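You operate a simulated robot arm through the tools that you are given. There is no shell and no other tool. Be economical: measure what you need, move in short steps, check, and stop when the job is done.

You are at the controls of a simulated robot arm. One attempt, no reset.

TASK
Wipe the glue off the yellow press bed with the green felt block.
Fine: bed in again, block back in its place; the yellow block stays. What is to be rubbed or washed off counts as gone when no trace of it is left.

Only the result counts: the job must be done as asked and must still hold three seconds after the hand-in. Knocking over, shifting, dropping, spilling or breaking anything else fails it.

THE ROBOT
A 6-joint arm with a two-finger parallel gripper, fixed in place. Base frame: the origin is at the foot of the arm, x ahead of it, y to its left, z up; the work surface is at about z = 700. Readings come in mm, degrees, newtons and seconds.
With the tool pointing down near the work surface it reaches from about 220 to 620 mm from the base axis. Its first joint turns from -66.0 to 66.0 degrees. Payload 2.7 kg.
Tool frame: the origin (TCP) lies between the finger pads and is the grasp point; the fingertips stand 23 mm ahead of it; z points along the fingers, y is the line along which they close. Largest opening 94 mm; finger width 38, thickness 10; the body of the gripper, 54 by 96 mm, starts 39 mm behind the TCP.
Orientation is that of the tool frame in the base frame, as a unit quaternion [x, y, z, w]. With the fingers straight down and closing along the base's y, the tool's x points along the base's -x, its y along +y and its z along -z.

THE INTERFACE
- The arm moves only by the tool arm_command. Its argument "commands" is a list that holds one entry, the list of rows, each a list of 7 numbers: the turn, a rotation vector about the tool's x, y, z in degrees, then the shift along the tool's x, y, z in mm, then the finger opening in mm, from 0 to 94. In form: [[[ax, ay, az, dx, dy, dz, jaw], ...]]. A call has 1 to 10 rows; each row shifts and turns the commanded pose from where the row before left it, along the tool's axes as they then stand. A row lasts 0.2 s, in which the tool goes at most 50 mm and 8.6 degrees; a call with a longer step from one row to the next is refused whole, and so is a gripper value outside its range. Where a pose cannot be reached the arm comes as near as it can. A force on the tool above 40 N (or 10 N above the force at the start of the call, whichever is more), or a blocked arm, ends the call early, and 0.2 s more pass. The fingers move at their own pace (about 45 mm/s each) and stop on an object; they squeeze with about 27 N. The grip force told is the motor's: it shows also when the fingers shut on nothing. Time passes only in rows, and 0.2 s behind the last, so rows that do not move let the fingers close. The reply holds the time, the measured pose of the TCP, the force on the tool along the base axes, the opening and the grip force, in the units named above and with some noise, with the torque about the TCP (base axes, N m) and any sound that the robot's microphone picked up.
- Cameras (640 x 400 px; columns grow to the right, rows downward): "scene" is fixed at [66.6, -434, 1391]; the picture's right is [0.83, -0.56, 0.00], its down [-0.38, -0.57, -0.73] and it looks along [0.41, 0.61, -0.68] (base axes); focal length 312 px, centre (320, 200). "wrist" rides on the gripper at [86, 16, -74] in the tool frame; the picture's right is [-0.18, 0.98, 0.00], its down [-0.58, -0.11, -0.81] and it looks along [-0.79, -0.15, 0.59] (tool axes); focal length 243 px, centre (320, 200). There is no depth. A picture from a camera that has moved, and an enlarged one, comes with that camera's place and axes in the base frame and with its lens.
- camera(camera): a new picture of that camera. No time passes.
- inspect(camera, box): a new picture of the part [left, top, right, bottom] of that camera's present view, enlarged. No time passes.
- hand_in(): hands the job in; it is judged then, once.

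Work in short steps. Places have to be worked out from the pictures, the camera data and where the tool is seen: move nearer, look again, correct. Check each grasp and each placing, and mend what went wrong. You have 120 turns and 68 pictures in all, those below and enlarged ones among them. Open the gripper and draw the arm clear of the work before you hand the job in, unless the task says otherwise; then end with one line.

The tools are called after ">>>" as a command line: name --argument value ..., lists and objects as JSON in quotes. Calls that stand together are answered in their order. arm_command: Moves the arm, as the interface text tells. Its arguments: {"type":"object","properties":{"commands":{"type":"array"}},"required":["commands"]} The other tools are called the same way: camera (camera) takes a picture; inspect (camera, box) takes an enlarged picture of a part of a camera's view; hand_in () hands the job in.

At the start:

```text
time: 0.0
eef_pos: [338.7, 141.8, 980.9]
tcp_rot: [0.0, 1.0, -0.001, 0.0]
force: [-0.7, -0.2, 0.2]
ft_torque: [-0.01, 0.02, -0.04]
opening: 94.1
grip_force: 0.0
```

scene: 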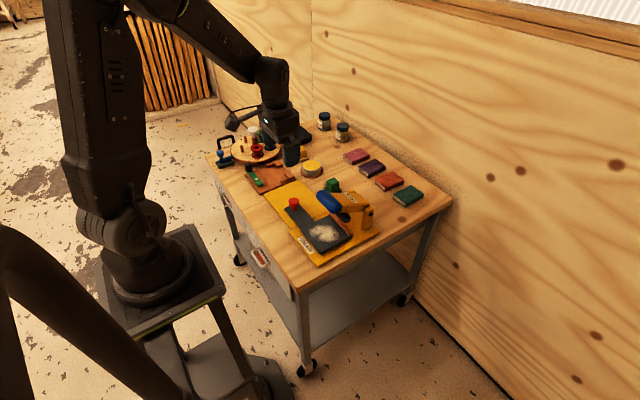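
wrist: 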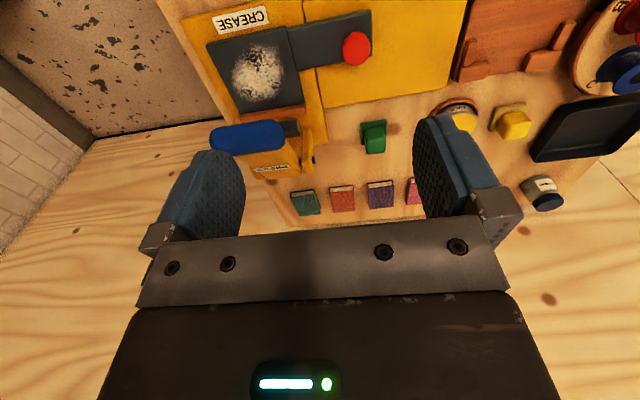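

The bed seems to carry a white patch; I enlarge the scene and wrist views around the press to understand it.

>>> inspect --camera "scene" --box '[200, 110, 440, 270]'

>>> inspect --camera "wrist" --box '[180, 0, 480, 220]'

```text
2.50 times, centred on (320, 190) of scene
camera zoom: at [66.6, -434.0, 1391.0], right [0.83, -0.56, 0.0], down [-0.38, -0.57, -0.73], along [0.41, 0.61, -0.68], focal length 779 px, centre (320, 225)
```

zoom: 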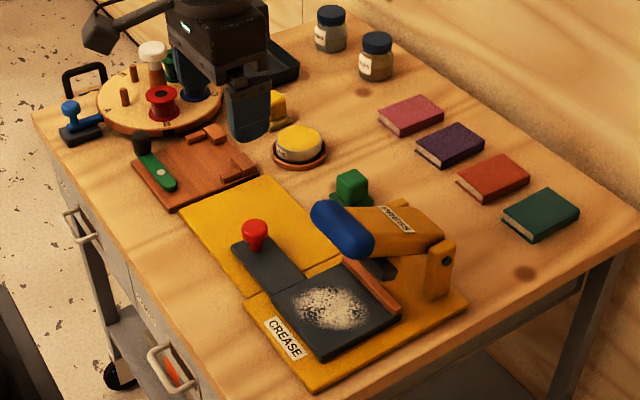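

```text
1.82 times, centred on (330, 110) of wrist
camera zoom: at [251.1, 157.7, 1058.5], right [0.18, 0.98, 0.0], down [0.58, -0.11, 0.81], along [0.79, -0.15, -0.59], focal length 441 px, centre (302, 364)
```

zoom: 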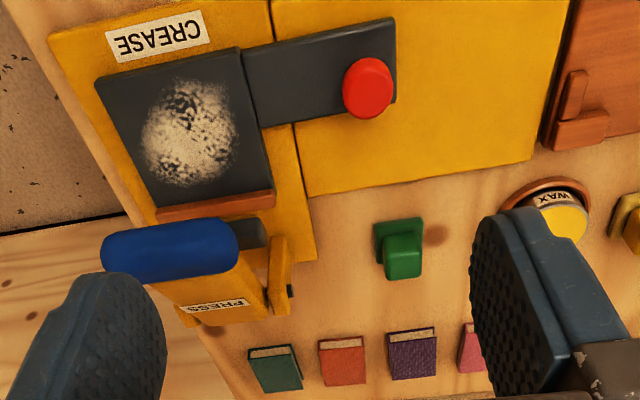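

The bed sits under the raised lever (handle around x 414, y 43, z 840), so it must be drawn out toward +y by the red knob at about (382, 177, 750). I move above the knob with open fingers and look.

>>> arm_command --commands '[[[0, 0, 0, -14, 12, 40, 94], [0, 0, 0, -14, 12, 40, 94], [0, 0, 0, -15, 11, 40, 94], [0, 0, 0, 0, 0, 0, 94]]]'

>>> camera --camera "wrist"

>>> inspect --camera "scene" --box '[220, 130, 400, 270]'

```text
time: 1.0
eef_pos: [380.4, 174.3, 862.8]
tcp_rot: [0.0, 1.0, 0.0, 0.0]
force: [0.1, 0.2, -0.4]
ft_torque: [-0.03, 0.0, 0.0]
opening: 94.0
grip_force: 0.0
```

```text
63 pictures are left
camera wrist: at [294.9, 191.0, 938.4], right [0.18, 0.98, 0.0], down [0.58, -0.11, 0.81], along [0.79, -0.15, -0.59], focal length 243 px, centre (320, 200)
```

wrist: 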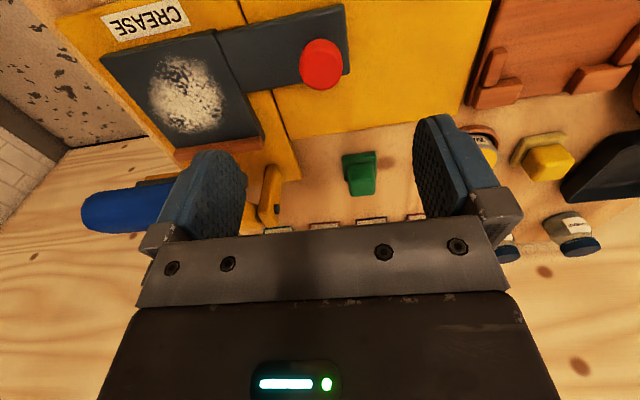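

```text
2.86 times, centred on (310, 200) of scene
camera zoom: at [66.6, -434.0, 1391.0], right [0.83, -0.56, 0.0], down [-0.38, -0.57, -0.73], along [0.41, 0.61, -0.68], focal length 890 px, centre (349, 200)
```

zoom: 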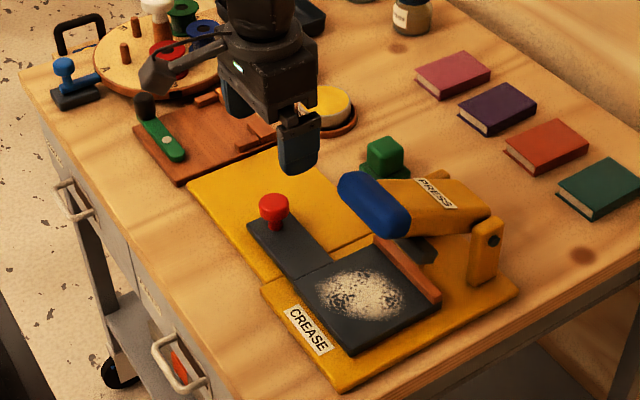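

Knob is at about (381, 177.5), its top near z 750. I go down to TCP z about 752, tips around 729, fingers straddling it along y.

>>> arm_command --commands '[[[0, 0, 0, -1, 3, 40, 94], [0, 0, 0, 0, 0, 40, 70], [0, 0, 0, 0, 0, 30, 70], [0, 0, 0, 0, 0, 0, 70]]]'

>>> camera --camera "wrist"

>>> inspect --camera "scene" --box '[260, 150, 350, 220]'

```text
time: 2.0
eef_pos: [381.0, 178.5, 752.3]
tcp_rot: [-0.001, 1.0, 0.0, -0.001]
force: [0.1, -0.3, 0.2]
ft_torque: [-0.03, -0.01, -0.01]
opening: 70.1
grip_force: 0.1
```

```text
61 pictures are left
camera wrist: at [294.6, 193.7, 827.7], right [0.18, 0.98, 0.0], down [0.58, -0.11, 0.81], along [0.79, -0.15, -0.59], focal length 243 px, centre (320, 200)
```

wrist: 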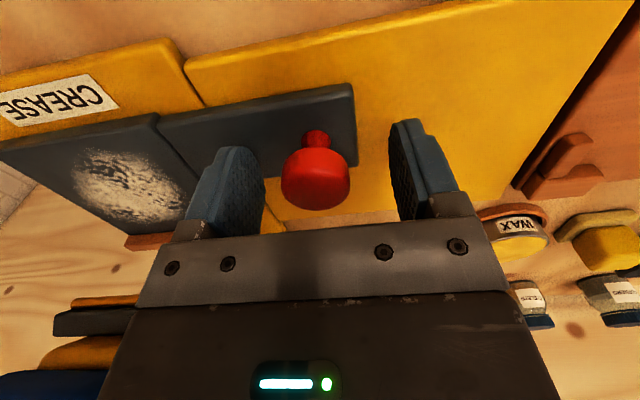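

```text
5.71 times, centred on (305, 185) of scene
camera zoom: at [66.6, -434.0, 1391.0], right [0.83, -0.56, 0.0], down [-0.38, -0.57, -0.73], along [0.41, 0.61, -0.68], focal length 1781 px, centre (406, 286)
```

zoom: 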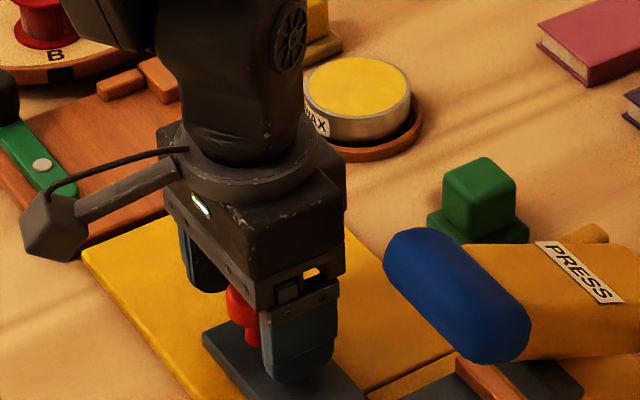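

The knob's head stands between the pads, fingertips clear of the tongue. I close on it.

>>> arm_command --commands '[[[0, 0, 0, 0, 0, 0, 15], [0, 0, 0, 0, 0, 0, 10], [0, 0, 0, 0, 0, 0, 10], [0, 0, 0, 0, 0, 0, 10]]]'

```text
time: 3.0
eef_pos: [381.4, 177.0, 753.1]
tcp_rot: [0.0, 1.0, 0.0, 0.0]
force: [0.3, -1.3, -2.2]
ft_torque: [0.03, 0.02, -0.08]
opening: 31.2
grip_force: 45.1
```

The knob is held (31 mm). I pull it gently in +y by 20 mm to see whether the bed slides.

>>> arm_command --commands '[[[0, 0, 0, 0, 4, 0, 10], [0, 0, 0, 0, 8, 0, 10], [0, 0, 0, 0, 8, 0, 10], [0, 0, 0, 0, 0, 0, 10]]]'

>>> camera --camera "scene"

```text
time: 4.0
eef_pos: [380.6, 198.2, 751.7]
tcp_rot: [0.0, 1.0, -0.001, -0.001]
force: [5.7, -1.4, -28.7]
ft_torque: [0.01, -0.39, 0.05]
opening: 31.2
grip_force: 45.1
```

```text
59 pictures are left
```

scene: 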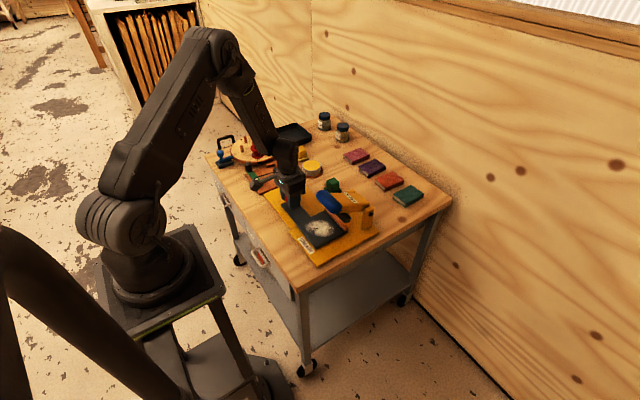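

The bed slides with the knob, but the tool is pulled down with 29 N. I ease down 2 mm and go on 10 mm to see how the force changes.

>>> arm_command --commands '[[[0, 0, 0, 0, 0, 2, 10], [0, 0, 0, -0.5, 5, 0, 10], [0, 0, 0, -0.5, 5, 0, 10], [0, 0, 0, 0, 0, 0, 10]]]'

>>> inspect --camera "scene" --box '[230, 150, 390, 270]'

```text
time: 5.0
eef_pos: [381.2, 209.6, 751.6]
tcp_rot: [0.0, 1.0, -0.001, -0.001]
force: [-29.3, -0.5, 26.1]
ft_torque: [0.1, 0.21, -0.09]
opening: 31.0
grip_force: 44.8
```

```text
3.33 times, centred on (310, 210) of scene
camera zoom: at [65.7, -434.2, 1391.0], right [0.83, -0.56, 0.0], down [-0.38, -0.57, -0.73], along [0.41, 0.61, -0.68], focal length 1039 px, centre (353, 167)
```

zoom: 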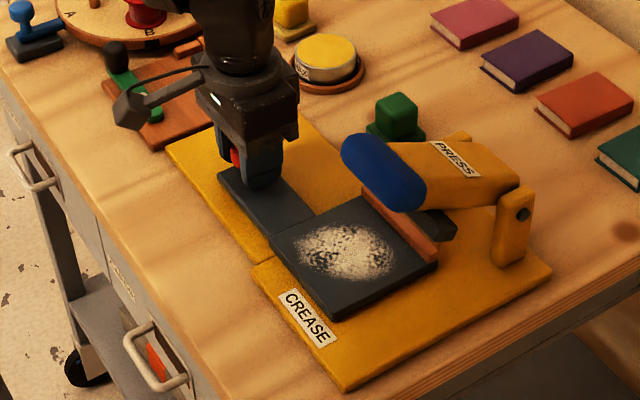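

The rail is stiff (about 27–35 N per mm), and its axis is close to pure y. I back off 0.8 mm in x and 1 mm up, then pull on 20 mm.

>>> arm_command --commands '[[[0, 0, 0, 0.8, 0, -1, 10], [0, 0, 0, 0, 7, 0, 10], [0, 0, 0, 0, 7, 0, 10], [0, 0, 0, 0, 6, 0, 10], [0, 0, 0, 0, 0, 0, 10]]]'

```text
time: 6.2
eef_pos: [381.0, 228.9, 752.1]
tcp_rot: [0.0, 1.0, -0.001, -0.001]
force: [-19.7, -2.0, 20.6]
ft_torque: [-0.13, 0.52, 0.01]
opening: 30.9
grip_force: 45.1
```

Still −20 N in x and +21 N in z, so I correct by about 0.6 mm each and pull 30 mm further.

>>> arm_command --commands '[[[0, 0, 0, 0.6, 0, -0.7, 10], [0, 0, 0, 0, 10, 0, 10], [0, 0, 0, 0, 10, 0, 10], [0, 0, 0, 0, 10, 0, 10], [0, 0, 0, 0, 0, 0, 10]]]'

>>> inspect --camera "scene" --box '[230, 150, 390, 270]'

>>> camera --camera "wrist"

```text
time: 7.4
eef_pos: [380.2, 259.3, 751.0]
tcp_rot: [0.001, 1.0, 0.0, 0.0]
force: [-5.8, -2.5, -5.3]
ft_torque: [-0.08, 0.09, -0.08]
opening: 31.1
grip_force: 44.8
```

```text
3.33 times, centred on (310, 210) of scene
camera zoom: at [66.5, -434.0, 1391.0], right [0.83, -0.56, 0.0], down [-0.38, -0.57, -0.73], along [0.41, 0.61, -0.68], focal length 1039 px, centre (353, 167)
```

zoom: 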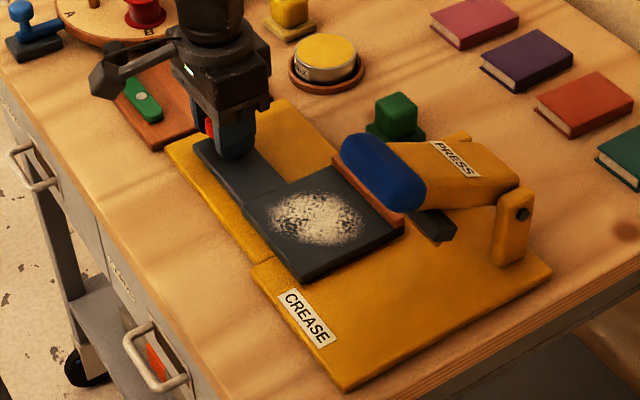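

```text
56 pictures are left
camera wrist: at [294.6, 275.1, 827.9], right [0.18, 0.98, 0.0], down [0.58, -0.11, 0.81], along [0.79, -0.15, -0.59], focal length 243 px, centre (320, 200)
```

wrist: 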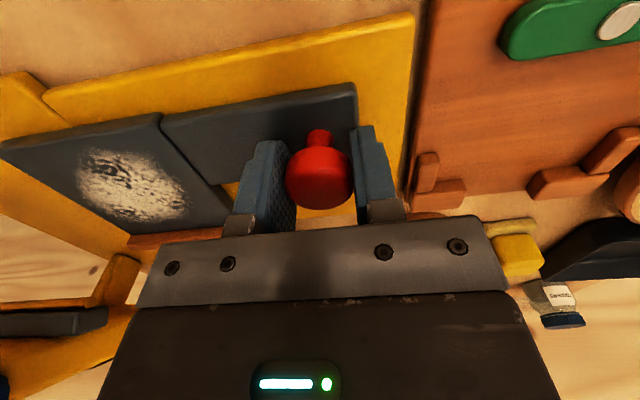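

About 82 mm out; forces are low. The slide plate ends near y 309 and the tongue end is near y 279, so I pull another 22 mm.

>>> arm_command --commands '[[[0, 0, 0, 0.2, 6, 0.2, 10], [0, 0, 0, 0, 6, 0, 10], [0, 0, 0, 0, 5, 0, 10], [0, 0, 0, 0, 5, 0, 10], [0, 0, 0, 0, 0, 0, 10]]]'

>>> camera --camera "wrist"

```text
time: 8.6
eef_pos: [381.1, 282.6, 752.1]
tcp_rot: [0.0, 1.0, 0.0, 0.0]
force: [-4.8, -2.1, -11.0]
ft_torque: [-0.09, 0.19, -0.04]
opening: 31.3
grip_force: 44.9
```

```text
55 pictures are left
camera wrist: at [294.7, 297.7, 827.9], right [0.18, 0.98, 0.0], down [0.58, -0.11, 0.81], along [0.79, -0.15, -0.59], focal length 243 px, centre (320, 200)
```

wrist: 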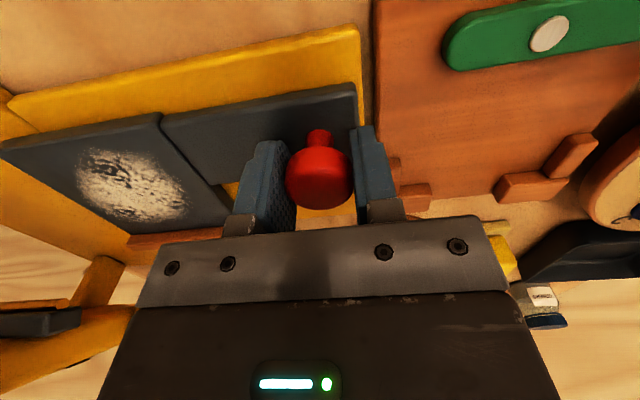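

The tongue now reaches the end of its plate (bed 105 mm out), enough room. I open the fingers a little and rise straight up.

>>> arm_command --commands '[[[0, 0, 0, 0, 0, 0, 46], [0, 0, 0, 0, 0, 0, 46], [0, 0, 0, 0, 0, -20, 46], [0, 0, 0, 0, 0, -40, 46], [0, 0, 0, 0, 0, -50, 46], [0, 0, 0, 0, -10, -50, 46], [0, 0, 0, 0, 0, 0, 46]]]'

>>> camera --camera "wrist"

>>> inspect --camera "scene" --box '[230, 140, 390, 260]'

```text
refused: row 6 steps farther than a row can; nothing moved
```

```text
54 pictures are left
camera wrist: at [294.7, 297.7, 827.9], right [0.18, 0.98, 0.0], down [0.58, -0.11, 0.81], along [0.79, -0.15, -0.59], focal length 243 px, centre (320, 200)
```

wrist: 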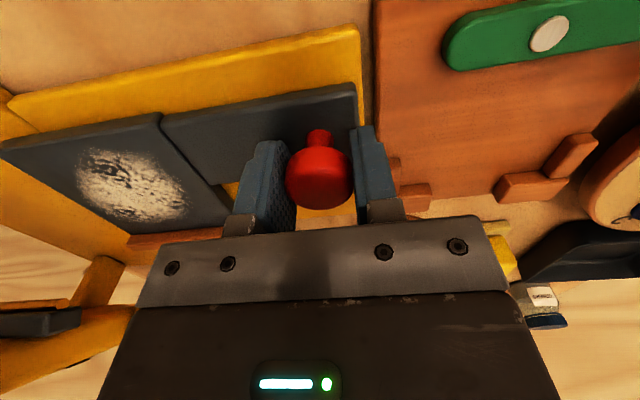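

```text
3.33 times, centred on (310, 200) of scene
camera zoom: at [66.6, -433.9, 1391.1], right [0.83, -0.56, 0.0], down [-0.38, -0.57, -0.73], along [0.41, 0.61, -0.68], focal length 1039 px, centre (353, 200)
```

zoom: 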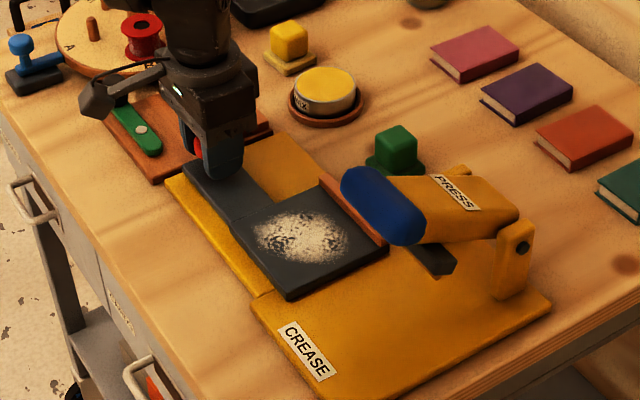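

A row was too long; I resend the release and rise, then head toward the green block with smaller steps.

>>> arm_command --commands '[[[0, 0, 0, 0, 0, 0, 46], [0, 0, 0, 0, 0, 0, 46], [0, 0, 0, 0, 0, -20, 46], [0, 0, 0, 0, 0, -40, 46], [0, 0, 0, 0, 0, -45, 60], [0, 0, 0, -30, -20, 0, 80], [0, 0, 0, -35, -25, 0, 80], [0, 0, 0, -35, -25, 0, 80], [0, 0, 0, 0, 0, 0, 80]]]'

>>> camera --camera "wrist"

>>> inspect --camera "scene" --box '[230, 140, 390, 260]'

```text
time: 10.6
eef_pos: [482.4, 210.2, 855.4]
tcp_rot: [0.0, 1.0, 0.0, 0.0]
force: [0.6, 0.4, 0.1]
ft_torque: [-0.01, -0.03, 0.0]
opening: 79.8
grip_force: 0.0
```

```text
52 pictures are left
camera wrist: at [397.2, 226.1, 932.5], right [0.18, 0.98, 0.0], down [0.58, -0.11, 0.81], along [0.79, -0.15, -0.59], focal length 243 px, centre (320, 200)
```

wrist: 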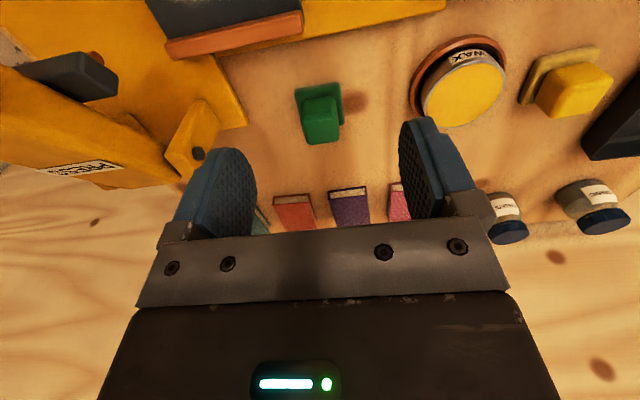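

```text
3.33 times, centred on (310, 200) of scene
camera zoom: at [66.6, -434.0, 1391.0], right [0.83, -0.56, 0.0], down [-0.38, -0.57, -0.73], along [0.41, 0.61, -0.68], focal length 1039 px, centre (353, 200)
```

zoom: 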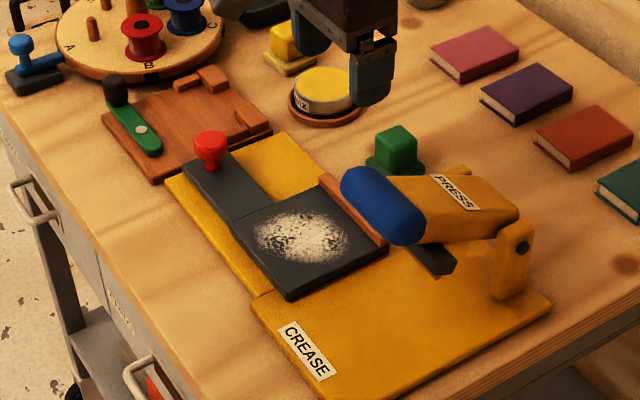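

The bed stayed out. I enlarge the green block in the wrist and scene views to measure it.

>>> inspect --camera "wrist" --box '[260, 60, 380, 160]'

>>> inspect --camera "scene" --box '[310, 165, 358, 195]'

```text
4.00 times, centred on (320, 110) of wrist
camera zoom: at [397.2, 226.1, 932.5], right [0.18, 0.98, 0.0], down [0.58, -0.11, 0.81], along [0.79, -0.15, -0.59], focal length 970 px, centre (320, 560)
```

zoom: 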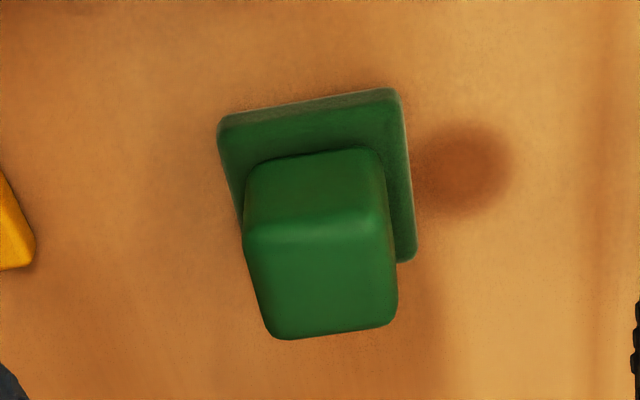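

```text
13.33 times, centred on (334, 180) of scene
camera zoom: at [66.6, -434.0, 1391.0], right [0.83, -0.56, 0.0], down [-0.38, -0.57, -0.73], along [0.41, 0.61, -0.68], focal length 4156 px, centre (133, 467)
```

zoom: 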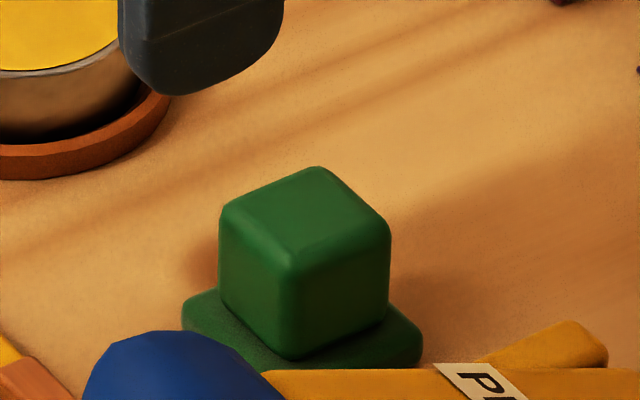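

The block's pad is about 45 mm square centred near (544, 199) with a 34 mm cube on top reaching z ≈ 738. I turn the gripper 90° so it closes along x (body narrow along y, clear of the lever while wiping).

>>> arm_command --commands '[[[0, 0, 8.5, 0, 0, 0, 80], [0, 0, 8.5, 0, 0, 0, 80], [0, 0, 8.5, 0, 0, 0, 80], [0, 0, 8.5, 0, 0, 0, 80], [0, 0, 8.5, 0, 0, 0, 80], [0, 0, 8.5, 0, 0, 0, 80], [0, 0, 8.5, 0, 0, 0, 80], [0, 0, 8.5, 0, 0, 0, 80], [0, 0, 8.5, 0, 0, 0, 80], [0, 0, 8.5, 0, 0, 0, 80]]]'

```text
time: 12.8
eef_pos: [481.0, 210.7, 857.5]
tcp_rot: [0.676, 0.736, 0.0, 0.0]
force: [0.4, -0.9, 0.0]
ft_torque: [-0.02, 0.03, -0.02]
opening: 80.0
grip_force: 0.1
```

Turning works. I finish the last 5° and move over the block, then down to z ≈ 800.

>>> arm_command --commands '[[[0, 0, 5, 0, 0, 0, 80], [0, 0, 0, -6, 32, 0, 80], [0, 0, 0, -5, 32, 0, 80], [0, 0, 0, 0, 0, 25, 80], [0, 0, 0, 0, 0, 30, 80], [0, 0, 0, 0, 0, 0, 80]]]'

>>> camera --camera "wrist"

>>> inspect --camera "scene" --box '[290, 130, 386, 190]'

```text
time: 14.2
eef_pos: [544.9, 200.6, 801.8]
tcp_rot: [0.707, 0.707, 0.0, -0.001]
force: [-0.4, 0.3, -0.2]
ft_torque: [-0.01, -0.03, 0.03]
opening: 80.1
grip_force: 0.1
```

```text
48 pictures are left
camera wrist: at [561.6, 287.9, 878.3], right [0.98, -0.18, 0.0], down [-0.11, -0.58, 0.81], along [-0.15, -0.79, -0.59], focal length 243 px, centre (320, 200)
```

wrist: 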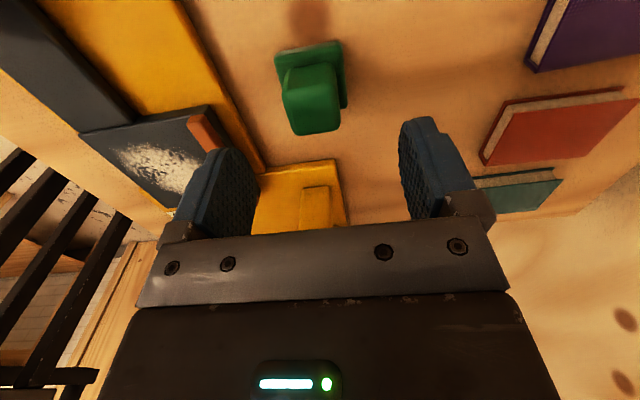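

```text
6.67 times, centred on (338, 160) of scene
camera zoom: at [66.6, -434.0, 1391.0], right [0.83, -0.56, 0.0], down [-0.38, -0.57, -0.73], along [0.41, 0.61, -0.68], focal length 2078 px, centre (200, 467)
```

zoom: 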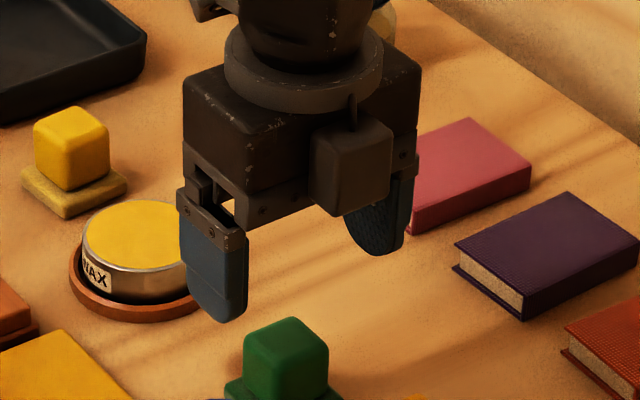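

Second view puts the block near (542, 198). I lower to TCP z ≈ 736 (tips above the pad), shifted slightly, then close.

>>> arm_command --commands '[[[0, 0, 0, -2.5, -2, 25, 80], [0, 0, 0, 0, 0, 25, 80], [0, 0, 0, 0, 0, 15, 80], [0, 0, 0, 0, 0, 0, 80]]]'

>>> camera --camera "wrist"

>>> inspect --camera "scene" --box '[290, 150, 370, 200]'

```text
time: 15.2
eef_pos: [542.6, 197.7, 737.7]
tcp_rot: [0.707, 0.707, 0.0, -0.001]
force: [0.6, -0.5, -0.2]
ft_torque: [0.0, 0.01, 0.02]
opening: 80.1
grip_force: 0.1
```

```text
46 pictures are left
camera wrist: at [559.8, 284.5, 813.6], right [0.98, -0.18, 0.0], down [-0.11, -0.58, 0.81], along [-0.15, -0.79, -0.59], focal length 243 px, centre (320, 200)
```

wrist: 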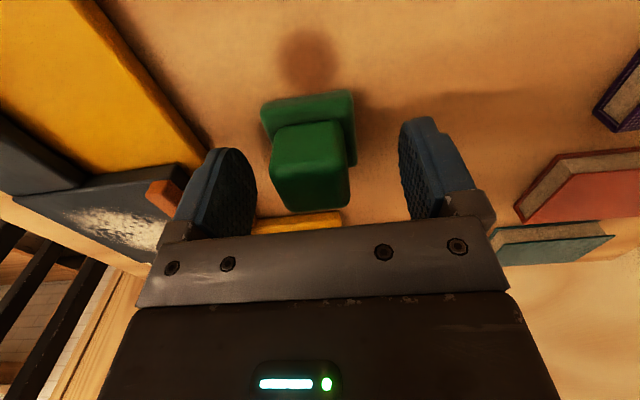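

```text
8.00 times, centred on (330, 175) of scene
camera zoom: at [66.6, -434.0, 1391.0], right [0.83, -0.56, 0.0], down [-0.38, -0.57, -0.73], along [0.41, 0.61, -0.68], focal length 2493 px, centre (240, 400)
```

zoom: 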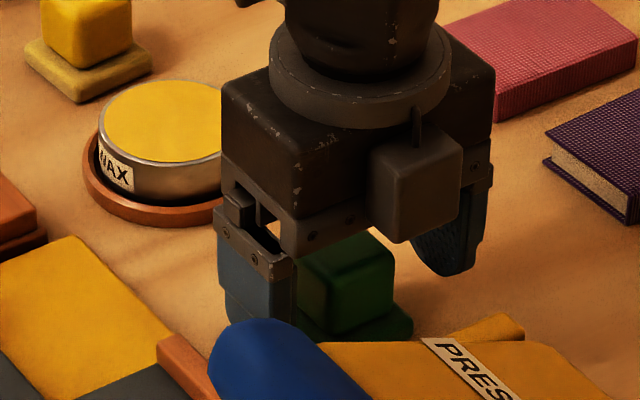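

The cube sits about 3–4 mm to the −x side of the finger midline. I shift and close.

>>> arm_command --commands '[[[0, 0, 0, 0.5, -3.5, 0, 80], [0, 0, 0, 0, 0, 0, 50], [0, 0, 0, 0, 0, 0, 20], [0, 0, 0, 0, 0, 0, 20], [0, 0, 0, 0, 0, 0, 20], [0, 0, 0, 0, 0, 0, 20]]]'

>>> camera --camera "wrist"

```text
time: 16.6
eef_pos: [538.8, 197.5, 737.9]
tcp_rot: [0.707, 0.707, 0.0, 0.0]
force: [-0.6, 0.4, -0.8]
ft_torque: [0.02, 0.03, 0.01]
opening: 33.2
grip_force: 27.2
```

```text
44 pictures are left
camera wrist: at [555.9, 285.1, 813.3], right [0.98, -0.18, 0.0], down [-0.11, -0.58, 0.81], along [-0.15, -0.79, -0.59], focal length 243 px, centre (320, 200)
```

wrist: 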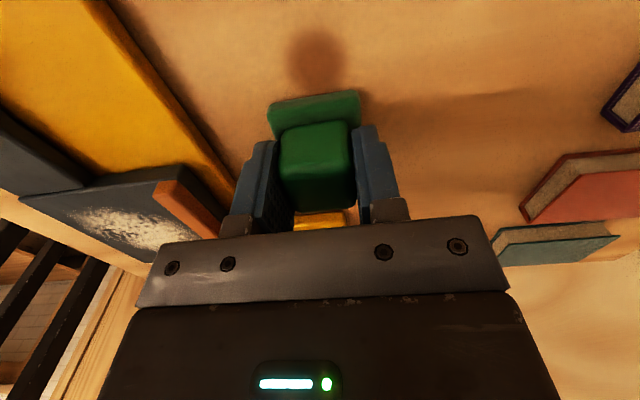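

Block held at (538.8, 197.5, 737.9), apparently undisturbed. I lift 60 mm and carry it over the far +y part of the glue, to about (400, 170).

>>> arm_command --commands '[[[0, 0, 0, 0, 0, -20, 20], [0, 0, 0, 0, 0, -40, 20], [0, 0, 0, -7, -35, 0, 20], [0, 0, 0, -7, -35, 0, 20], [0, 0, 0, -7, -35, 0, 20], [0, 0, 0, -7, -34, 0, 20], [0, 0, 0, 0, 0, 0, 20]]]'

>>> inspect --camera "scene" --box '[240, 140, 400, 240]'

>>> camera --camera "wrist"

```text
time: 18.2
eef_pos: [401.8, 169.9, 795.5]
tcp_rot: [0.707, 0.707, -0.001, 0.0]
force: [-0.9, -0.3, -1.5]
ft_torque: [0.01, 0.0, 0.0]
opening: 33.4
grip_force: 27.7
```

```text
4.00 times, centred on (320, 190) of scene
camera zoom: at [66.6, -434.0, 1391.0], right [0.83, -0.56, 0.0], down [-0.38, -0.57, -0.73], along [0.41, 0.61, -0.68], focal length 1247 px, centre (320, 240)
```

zoom: 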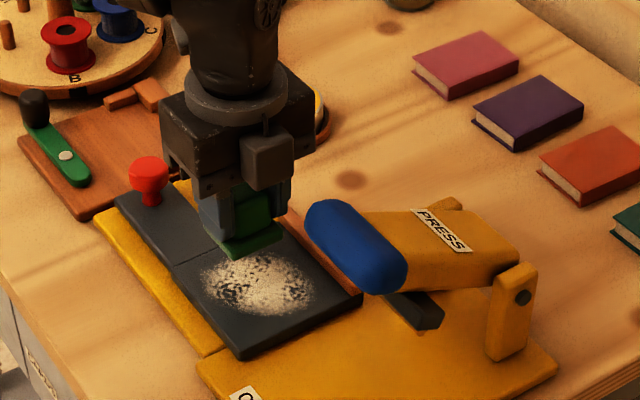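

```text
42 pictures are left
camera wrist: at [417.6, 256.5, 872.0], right [0.98, -0.18, 0.0], down [-0.11, -0.58, 0.81], along [-0.15, -0.79, -0.59], focal length 243 px, centre (320, 200)
```

wrist: 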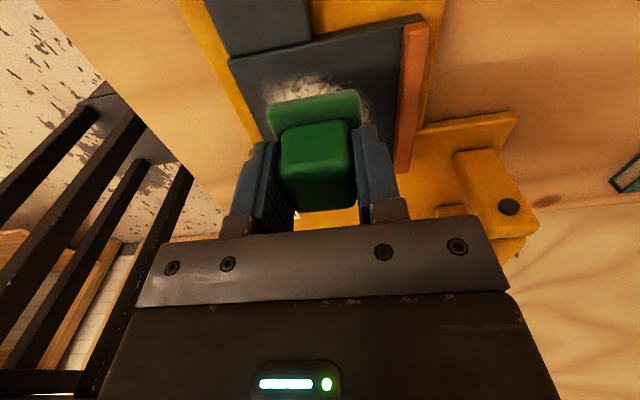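

The block hangs just over the +y part of the glue. I lower to near contact, then feel for the bed in 1.5 mm steps.

>>> arm_command --commands '[[[0, 0, 0, 2, 0, 20, 20], [0, 0, 0, 0, 0, 14, 20], [0, 0, 0, 0, 0, 1.5, 20], [0, 0, 0, 0, 0, 1.5, 20], [0, 0, 0, 0, 0, 0, 20]]]'

```text
time: 19.4
eef_pos: [400.2, 173.3, 761.0]
tcp_rot: [0.707, 0.707, 0.002, 0.001]
force: [-1.9, -0.6, 24.5]
ft_torque: [0.06, 0.08, 0.0]
opening: 33.3
grip_force: 27.7
```

Contact at TCP z ≈ 761 with 24 N. I ease up a touch and rub along x in this lane (x 380–420).

>>> arm_command --commands '[[[0, 0, 0, 0, 0, -0.3, 20], [0, 0, 0, 0, -10, 0, 20], [0, 0, 0, 0, -10, 0, 20], [0, 0, 0, 0, 10, 0, 20], [0, 0, 0, 0, 10, 0, 20], [0, 0, 0, 0, 10, 0, 20], [0, 0, 0, 0, 8, 0, 20], [0, 0, 0, 0, -10, 0, 20], [0, 0, 0, 0, -8, 0, 20]]]'

>>> inspect --camera "scene" --box '[240, 140, 400, 240]'

```text
time: 21.4
eef_pos: [401.5, 173.0, 760.9]
tcp_rot: [0.708, 0.707, 0.001, 0.001]
force: [3.8, -0.7, 9.3]
ft_torque: [-0.06, -0.06, 0.04]
opening: 33.4
grip_force: 26.9
```

```text
4.00 times, centred on (320, 190) of scene
camera zoom: at [66.5, -434.1, 1391.0], right [0.83, -0.56, 0.0], down [-0.38, -0.57, -0.73], along [0.41, 0.61, -0.68], focal length 1247 px, centre (320, 240)
```

zoom: 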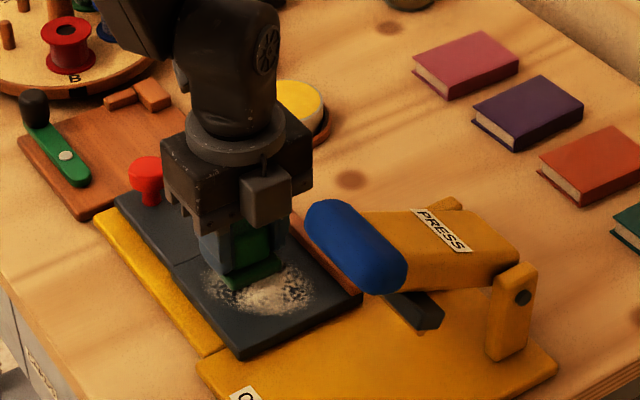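

Rubbing works with ~9 N. I lift 3 mm, shift to y ≈ 160, set down and rub with longer strokes (x 375–421).

>>> arm_command --commands '[[[0, 0, 0, 0, -4, -3, 20], [0, 0, 0, -13, 0, 0, 20], [0, 0, 0, 0, 0, 3.2, 20], [0, 0, 0, 0, -11, 0, 20], [0, 0, 0, 0, -11, 0, 20], [0, 0, 0, 0, 15, 0, 20], [0, 0, 0, 0, 15, 0, 20], [0, 0, 0, 0, 16, 0, 20], [0, 0, 0, 0, -15, 0, 20], [0, 0, 0, 0, -15, 0, 20]]]'

>>> arm_command --commands '[[[0, 0, 0, 0, -14, 0, 20], [0, 0, 0, 0, 15, 0, 20], [0, 0, 0, 0, 15, 0, 20], [0, 0, 0, 0, 15, 0, 20], [0, 0, 0, 0, -20, -3, 20], [0, 0, 0, 0, 0, 0, 20]]]'

>>> inspect --camera "scene" --box '[240, 140, 400, 240]'

```text
time: 23.6
eef_pos: [390.7, 160.3, 761.4]
tcp_rot: [0.707, 0.707, 0.0, 0.0]
force: [-0.4, -0.1, -0.2]
ft_torque: [0.03, 0.02, -0.01]
opening: 33.3
grip_force: 27.0
```

```text
time: 25.0
eef_pos: [400.7, 159.3, 763.6]
tcp_rot: [0.706, 0.708, 0.0, 0.0]
force: [0.3, 0.6, -0.9]
ft_torque: [-0.01, 0.01, -0.02]
opening: 33.3
grip_force: 27.3
```

```text
4.00 times, centred on (320, 190) of scene
camera zoom: at [66.6, -434.0, 1391.0], right [0.83, -0.56, 0.0], down [-0.38, -0.57, -0.73], along [0.41, 0.61, -0.68], focal length 1247 px, centre (320, 240)
```

zoom: 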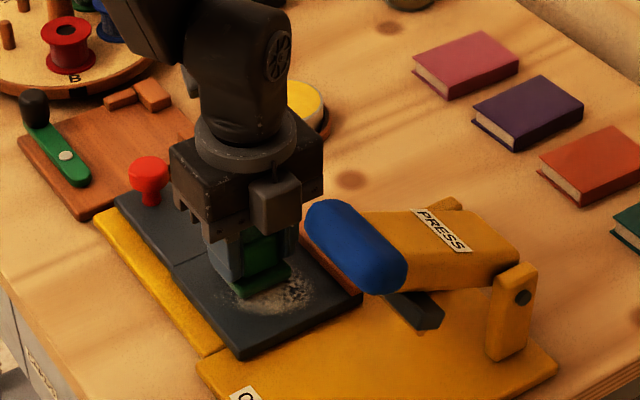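

Much of the glue is gone. A box on the gripper's −y side limits me to about y ≥ 143 near the lever handle, so I do the lane at y ≈ 146 next with slightly more pressure.

>>> arm_command --commands '[[[0, 0, 0, -13, 0, 0, 20], [0, 0, 0, 0, 0, 3.4, 20], [0, 0, 0, 0, -10, 0, 20], [0, 0, 0, 0, -12, 0, 20], [0, 0, 0, 0, 15, 0, 20], [0, 0, 0, 0, 15, 0, 20], [0, 0, 0, 0, 15, 0, 20], [0, 0, 0, 0, -15, 0, 20], [0, 0, 0, 0, -15, 0, 20]]]'

>>> arm_command --commands '[[[0, 0, 0, 0, -14, 0.2, 20], [0, 0, 0, 0, 15, 0, 20], [0, 0, 0, 0, 15, 0, 20], [0, 0, 0, 0, 15, 0, 20], [0, 0, 0, 0, -15, 0, 20], [0, 0, 0, 0, -15, 0, 20]]]'

>>> inspect --camera "scene" --box '[260, 170, 370, 240]'

```text
time: 27.0
eef_pos: [393.9, 147.2, 759.1]
tcp_rot: [0.707, 0.707, 0.002, 0.001]
force: [6.8, -1.0, 15.8]
ft_torque: [-0.12, -0.05, 0.04]
opening: 33.4
grip_force: 27.0
```

```text
time: 27.7
eef_pos: [393.6, 147.4, 758.7]
tcp_rot: [0.707, 0.707, -0.001, 0.0]
force: [0.7, -0.4, 2.9]
ft_torque: [-0.01, -0.16, -0.02]
opening: 33.4
grip_force: 26.5
stopped in row 3: the force on the tool passed its limit at 41 N (the readings are from after the stop); the commanded pose is now the measured one
```

```text
5.71 times, centred on (315, 205) of scene
camera zoom: at [66.5, -434.0, 1391.0], right [0.83, -0.56, 0.0], down [-0.38, -0.57, -0.73], along [0.41, 0.61, -0.68], focal length 1781 px, centre (349, 171)
```

zoom: 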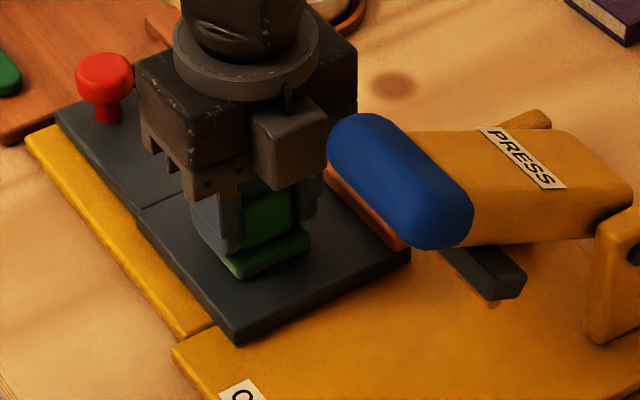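

That stop was just heavy rubbing pressure; the glue visible beside the block is gone. I lift off, move back in +y, and look at the bed.

>>> arm_command --commands '[[[0, 0, 0, 0, 0, -5, 20], [0, 0, 0, 20, 0, -10, 20], [0, 0, 0, 30, 10, -30, 20], [0, 0, 0, 20, 30, -20, 20], [0, 0, 0, 0, 40, 0, 20], [0, 0, 0, 0, 30, 0, 20], [0, 0, 0, 0, 0, 0, 20]]]'

>>> inspect --camera "scene" --box '[260, 170, 370, 240]'

>>> camera --camera "wrist"

```text
time: 29.3
eef_pos: [503.8, 215.0, 823.7]
tcp_rot: [0.707, 0.707, -0.002, -0.001]
force: [1.4, -0.4, -0.4]
ft_torque: [-0.02, 0.05, 0.01]
opening: 33.4
grip_force: 27.1
```

```text
5.71 times, centred on (315, 205) of scene
camera zoom: at [66.6, -434.0, 1391.0], right [0.83, -0.56, 0.0], down [-0.38, -0.57, -0.73], along [0.41, 0.61, -0.68], focal length 1781 px, centre (349, 171)
```

zoom: 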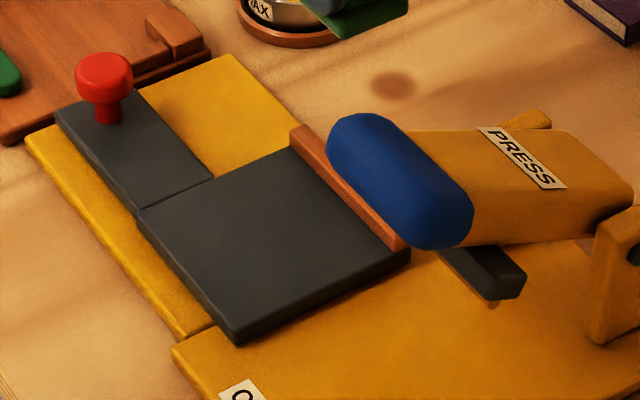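

```text
37 pictures are left
camera wrist: at [520.6, 302.0, 899.1], right [0.98, -0.18, 0.0], down [-0.11, -0.58, 0.81], along [-0.15, -0.79, -0.59], focal length 243 px, centre (320, 200)
```

wrist: 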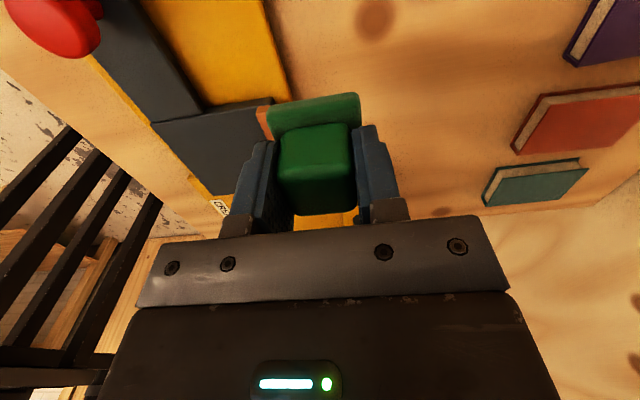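

The bed looks clean; I take a tighter view to check for faint traces.

>>> inspect --camera "scene" --box '[282, 194, 334, 230]'

>>> inspect --camera "wrist" --box '[140, 80, 300, 200]'

```text
11.11 times, centred on (308, 212) of scene
camera zoom: at [66.6, -434.0, 1391.0], right [0.83, -0.56, 0.0], down [-0.38, -0.57, -0.73], along [0.41, 0.61, -0.68], focal length 3463 px, centre (453, 67)
```

zoom: 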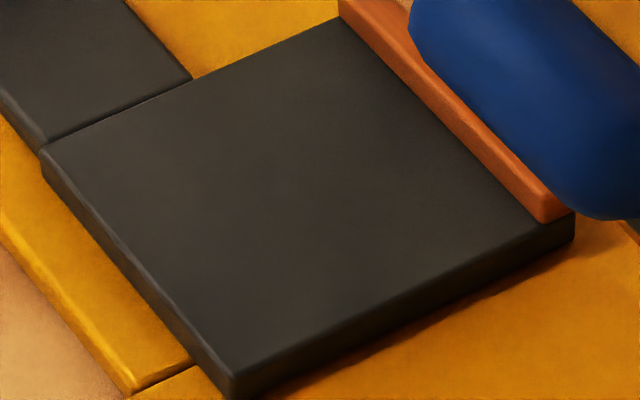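

```text
3.33 times, centred on (220, 140) of wrist
camera zoom: at [520.6, 302.0, 899.1], right [0.98, -0.18, 0.0], down [-0.11, -0.58, 0.81], along [-0.15, -0.79, -0.59], focal length 809 px, centre (653, 400)
```

zoom: 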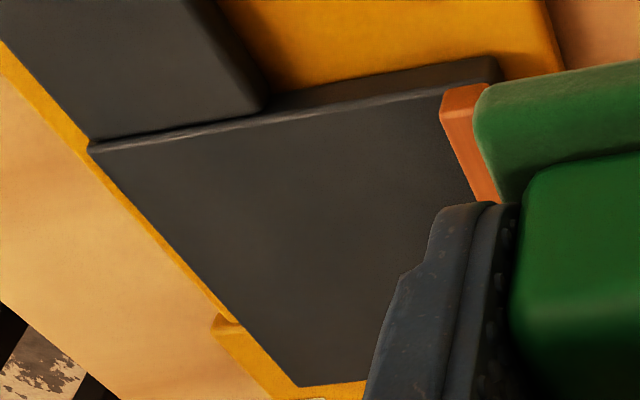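

Clean. Now I return the block: over (538.8, 197.5) and down to TCP z ≈ 745.

>>> arm_command --commands '[[[0, 0, 0, -8.5, 17, 0, 20], [0, 0, 0, -9, 18, 0, 20], [0, 0, 0, 0, 0, 40, 20], [0, 0, 0, 0, 0, 38, 20], [0, 0, 0, 0, 0, 0, 20], [0, 0, 0, 0, 0, 0, 20]]]'

>>> camera --camera "wrist"

```text
time: 30.7
eef_pos: [537.9, 198.1, 744.8]
tcp_rot: [0.707, 0.708, -0.003, 0.0]
force: [0.7, 0.0, 0.5]
ft_torque: [0.02, 0.02, -0.02]
opening: 33.2
grip_force: 26.7
```

```text
34 pictures are left
camera wrist: at [554.9, 284.8, 820.8], right [0.98, -0.18, 0.0], down [-0.11, -0.58, 0.81], along [-0.15, -0.79, -0.59], focal length 243 px, centre (320, 200)
```

wrist: 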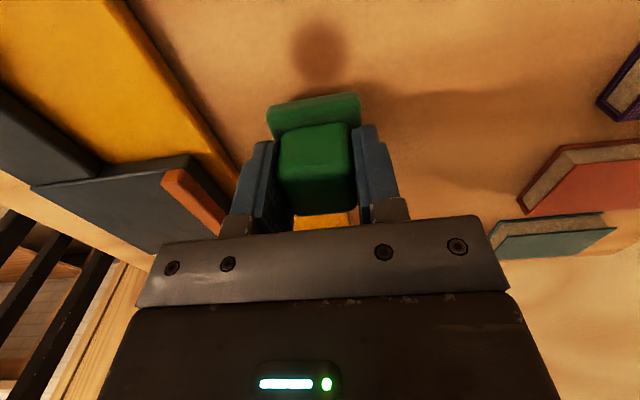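

Now I feel down to the table in small steps.

>>> arm_command --commands '[[[0, 0, 0, 0, 1, 3, 20], [0, 0, 0, 0, 0, 2, 20], [0, 0, 0, 0, 0, 1.2, 20], [0, 0, 0, 0, 0, 0, 20]]]'

```text
time: 31.7
eef_pos: [538.8, 200.4, 738.5]
tcp_rot: [0.707, 0.707, -0.002, 0.0]
force: [-0.5, 0.0, -0.8]
ft_torque: [-0.02, -0.02, 0.02]
opening: 33.2
grip_force: 26.9
```

No contact yet; further down in 0.7 mm steps.

>>> arm_command --commands '[[[0, 0, 0, -1, 0, 0.7, 20], [0, 0, 0, 0, 0, 0.7, 20], [0, 0, 0, 0, 0, 0.6, 20], [0, 0, 0, 0, 0, 0, 20]]]'

```text
time: 32.7
eef_pos: [539.9, 197.5, 736.8]
tcp_rot: [0.707, 0.707, -0.001, -0.001]
force: [-0.4, -0.3, 0.1]
ft_torque: [0.03, -0.01, 0.05]
opening: 33.4
grip_force: 27.3
```

>>> arm_command --commands '[[[0, 0, 0, 0, 0, 0.5, 20], [0, 0, 0, 0, 0, 0.5, 20], [0, 0, 0, 0, 0, 0, 20]]]'

>>> inspect --camera "wrist" --box '[220, 20, 420, 240]'

```text
time: 33.5
eef_pos: [539.3, 198.3, 737.2]
tcp_rot: [0.707, 0.707, -0.002, -0.001]
force: [0.0, 0.3, -0.9]
ft_torque: [0.0, 0.02, -0.01]
opening: 33.3
grip_force: 27.3
```

```text
1.82 times, centred on (320, 130) of wrist
camera zoom: at [556.3, 284.3, 812.4], right [0.98, -0.18, 0.0], down [-0.11, -0.58, 0.81], along [-0.15, -0.79, -0.59], focal length 441 px, centre (320, 327)
```

zoom: 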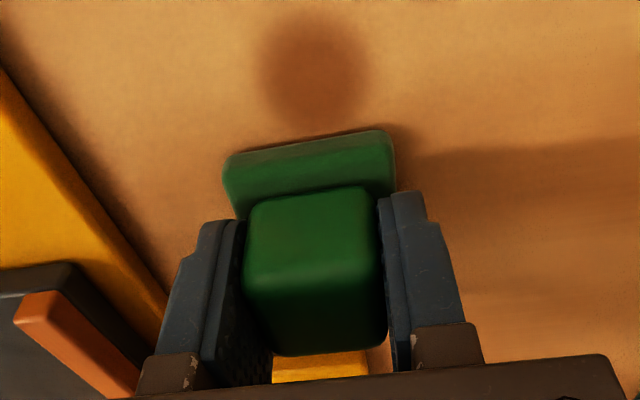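

Still no contact force; continuing a little.

>>> arm_command --commands '[[[0, 0, 0, 0, 0, 0.6, 20], [0, 0, 0, 0, 0, 0.6, 20], [0, 0, 0, 0, 0, 0, 20]]]'

```text
time: 34.3
eef_pos: [539.7, 198.4, 735.5]
tcp_rot: [0.707, 0.707, -0.002, 0.0]
force: [0.1, 0.3, -1.3]
ft_torque: [0.02, 0.03, -0.01]
opening: 32.9
grip_force: 27.2
```

>>> arm_command --commands '[[[0, 0, 0, 0, 0, 0.5, 20], [0, 0, 0, 0, 0, 0.5, 20], [0, 0, 0, 0, 0, 0, 20]]]'

```text
time: 35.1
eef_pos: [540.5, 197.8, 734.9]
tcp_rot: [0.707, 0.707, -0.002, -0.001]
force: [-0.6, 0.8, 3.0]
ft_torque: [0.03, -0.04, -0.01]
opening: 33.4
grip_force: 27.6
```

Touch: +3 N at z ≈ 734.9. I open the fingers slowly and check.

>>> arm_command --commands '[[[0, 0, 0, 0, 0, 0, 50], [0, 0, 0, 0, 0, 0, 70], [0, 0, 0, 0, 0, 0, 80], [0, 0, 0, 0, 0, 0, 80], [0, 0, 0, 0, 0, -20, 80], [0, 0, 0, 0, 0, -40, 80], [0, 0, 0, 0, 0, 0, 80]]]'

>>> camera --camera "wrist"

>>> inspect --camera "scene" --box '[310, 165, 358, 195]'

```text
time: 36.7
eef_pos: [540.7, 196.8, 794.6]
tcp_rot: [0.707, 0.707, -0.002, -0.001]
force: [-0.5, 0.0, 0.4]
ft_torque: [0.01, -0.01, -0.03]
opening: 80.1
grip_force: 0.0
```

```text
32 pictures are left
camera wrist: at [557.3, 283.8, 870.6], right [0.98, -0.18, 0.0], down [-0.11, -0.58, 0.81], along [-0.15, -0.79, -0.59], focal length 243 px, centre (320, 200)
```

wrist: 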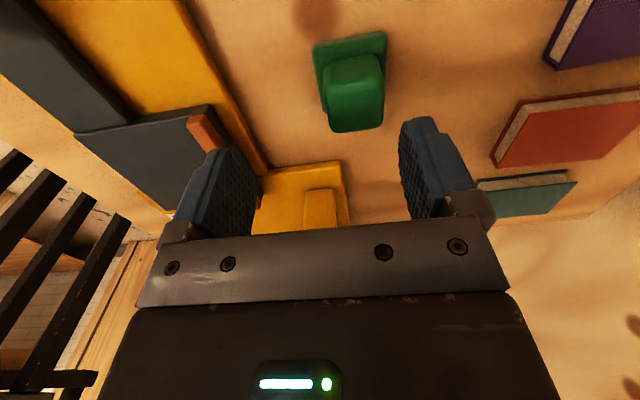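

```text
13.33 times, centred on (334, 180) of scene
camera zoom: at [66.6, -434.0, 1391.0], right [0.83, -0.56, 0.0], down [-0.38, -0.57, -0.73], along [0.41, 0.61, -0.68], focal length 4156 px, centre (133, 467)
```

zoom: 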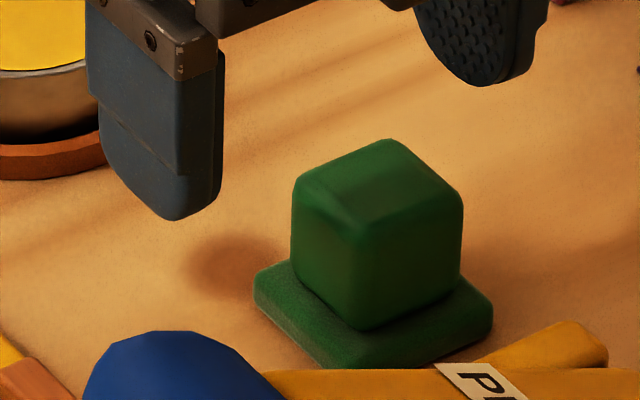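

The block was dragged about 20 mm in +x by a finger while opening (now near x 560). I regrasp it a bit higher and will move it back.

>>> arm_command --commands '[[[0, 0, 0, -2, 19, 0, 80], [0, 0, 0, 0, 0, 25, 80], [0, 0, 0, 0, 0, 27, 80], [0, 0, 0, 0, 0, 0, 80]]]'

>>> camera --camera "wrist"

>>> inspect --camera "scene" --box '[310, 165, 358, 195]'

```text
time: 37.7
eef_pos: [560.5, 194.8, 741.5]
tcp_rot: [0.707, 0.708, -0.002, 0.0]
force: [-0.2, 0.1, 0.6]
ft_torque: [-0.02, -0.01, 0.02]
opening: 79.9
grip_force: 0.0
```

```text
30 pictures are left
camera wrist: at [576.1, 281.7, 818.2], right [0.98, -0.18, 0.0], down [-0.11, -0.58, 0.81], along [-0.15, -0.79, -0.59], focal length 243 px, centre (320, 200)
```

wrist: 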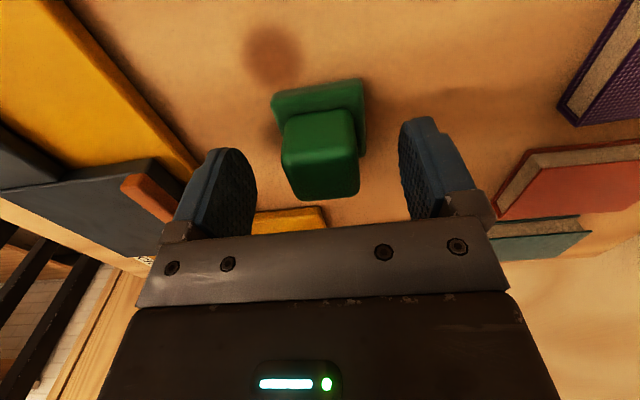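

```text
13.33 times, centred on (334, 180) of scene
camera zoom: at [66.6, -434.0, 1391.0], right [0.83, -0.56, 0.0], down [-0.38, -0.57, -0.73], along [0.41, 0.61, -0.68], focal length 4156 px, centre (133, 467)
```

zoom: 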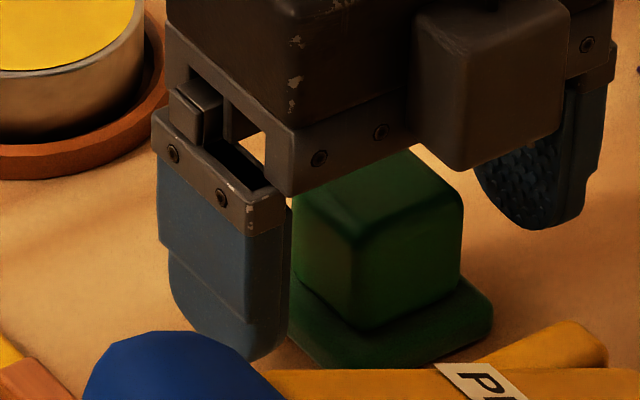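

Well centred. I close, raise 4 mm, and shift −20 mm in x.

>>> arm_command --commands '[[[0, 0, 0, 0, 0, 0, 50], [0, 0, 0, 0, 0, 0, 20], [0, 0, 0, 0, 0, 0, 20], [0, 0, 0, 0, 0, 0, 20], [0, 0, 0, 0, 0, 0, 20]]]'

>>> arm_command --commands '[[[0, 0, 0, 0, 0, -6, 20], [0, 0, 0, 2, -10, 0, 20], [0, 0, 0, 0, -10, 0, 20], [0, 0, 0, 0, 0, 0, 20]]]'

>>> inspect --camera "scene" --box '[310, 165, 358, 195]'

```text
time: 38.9
eef_pos: [558.8, 196.2, 742.2]
tcp_rot: [0.707, 0.707, -0.002, 0.0]
force: [0.1, -0.5, -0.6]
ft_torque: [0.0, 0.02, 0.03]
opening: 33.4
grip_force: 27.0
```

```text
time: 39.9
eef_pos: [538.0, 197.9, 748.7]
tcp_rot: [0.707, 0.707, -0.001, -0.001]
force: [0.2, 0.1, -0.1]
ft_torque: [-0.02, 0.02, 0.02]
opening: 33.4
grip_force: 26.7
```

```text
13.33 times, centred on (334, 180) of scene
camera zoom: at [66.6, -434.0, 1391.0], right [0.83, -0.56, 0.0], down [-0.38, -0.57, -0.73], along [0.41, 0.61, -0.68], focal length 4156 px, centre (133, 467)
```

zoom: 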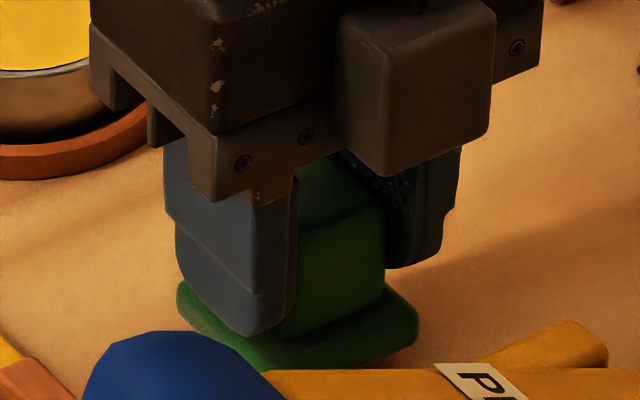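

In line with the original spot (within a mm or two). I lower it 5.5 mm and feel for the table.

>>> arm_command --commands '[[[0, 0, 0, 0, 1, 4, 20], [0, 0, 0, 0, 0, 1.5, 20], [0, 0, 0, 0, 0, 0, 20]]]'

```text
time: 40.7
eef_pos: [541.7, 198.9, 742.7]
tcp_rot: [0.707, 0.707, -0.002, -0.001]
force: [0.7, 0.8, -0.6]
ft_torque: [0.03, -0.01, -0.02]
opening: 33.2
grip_force: 26.9
```

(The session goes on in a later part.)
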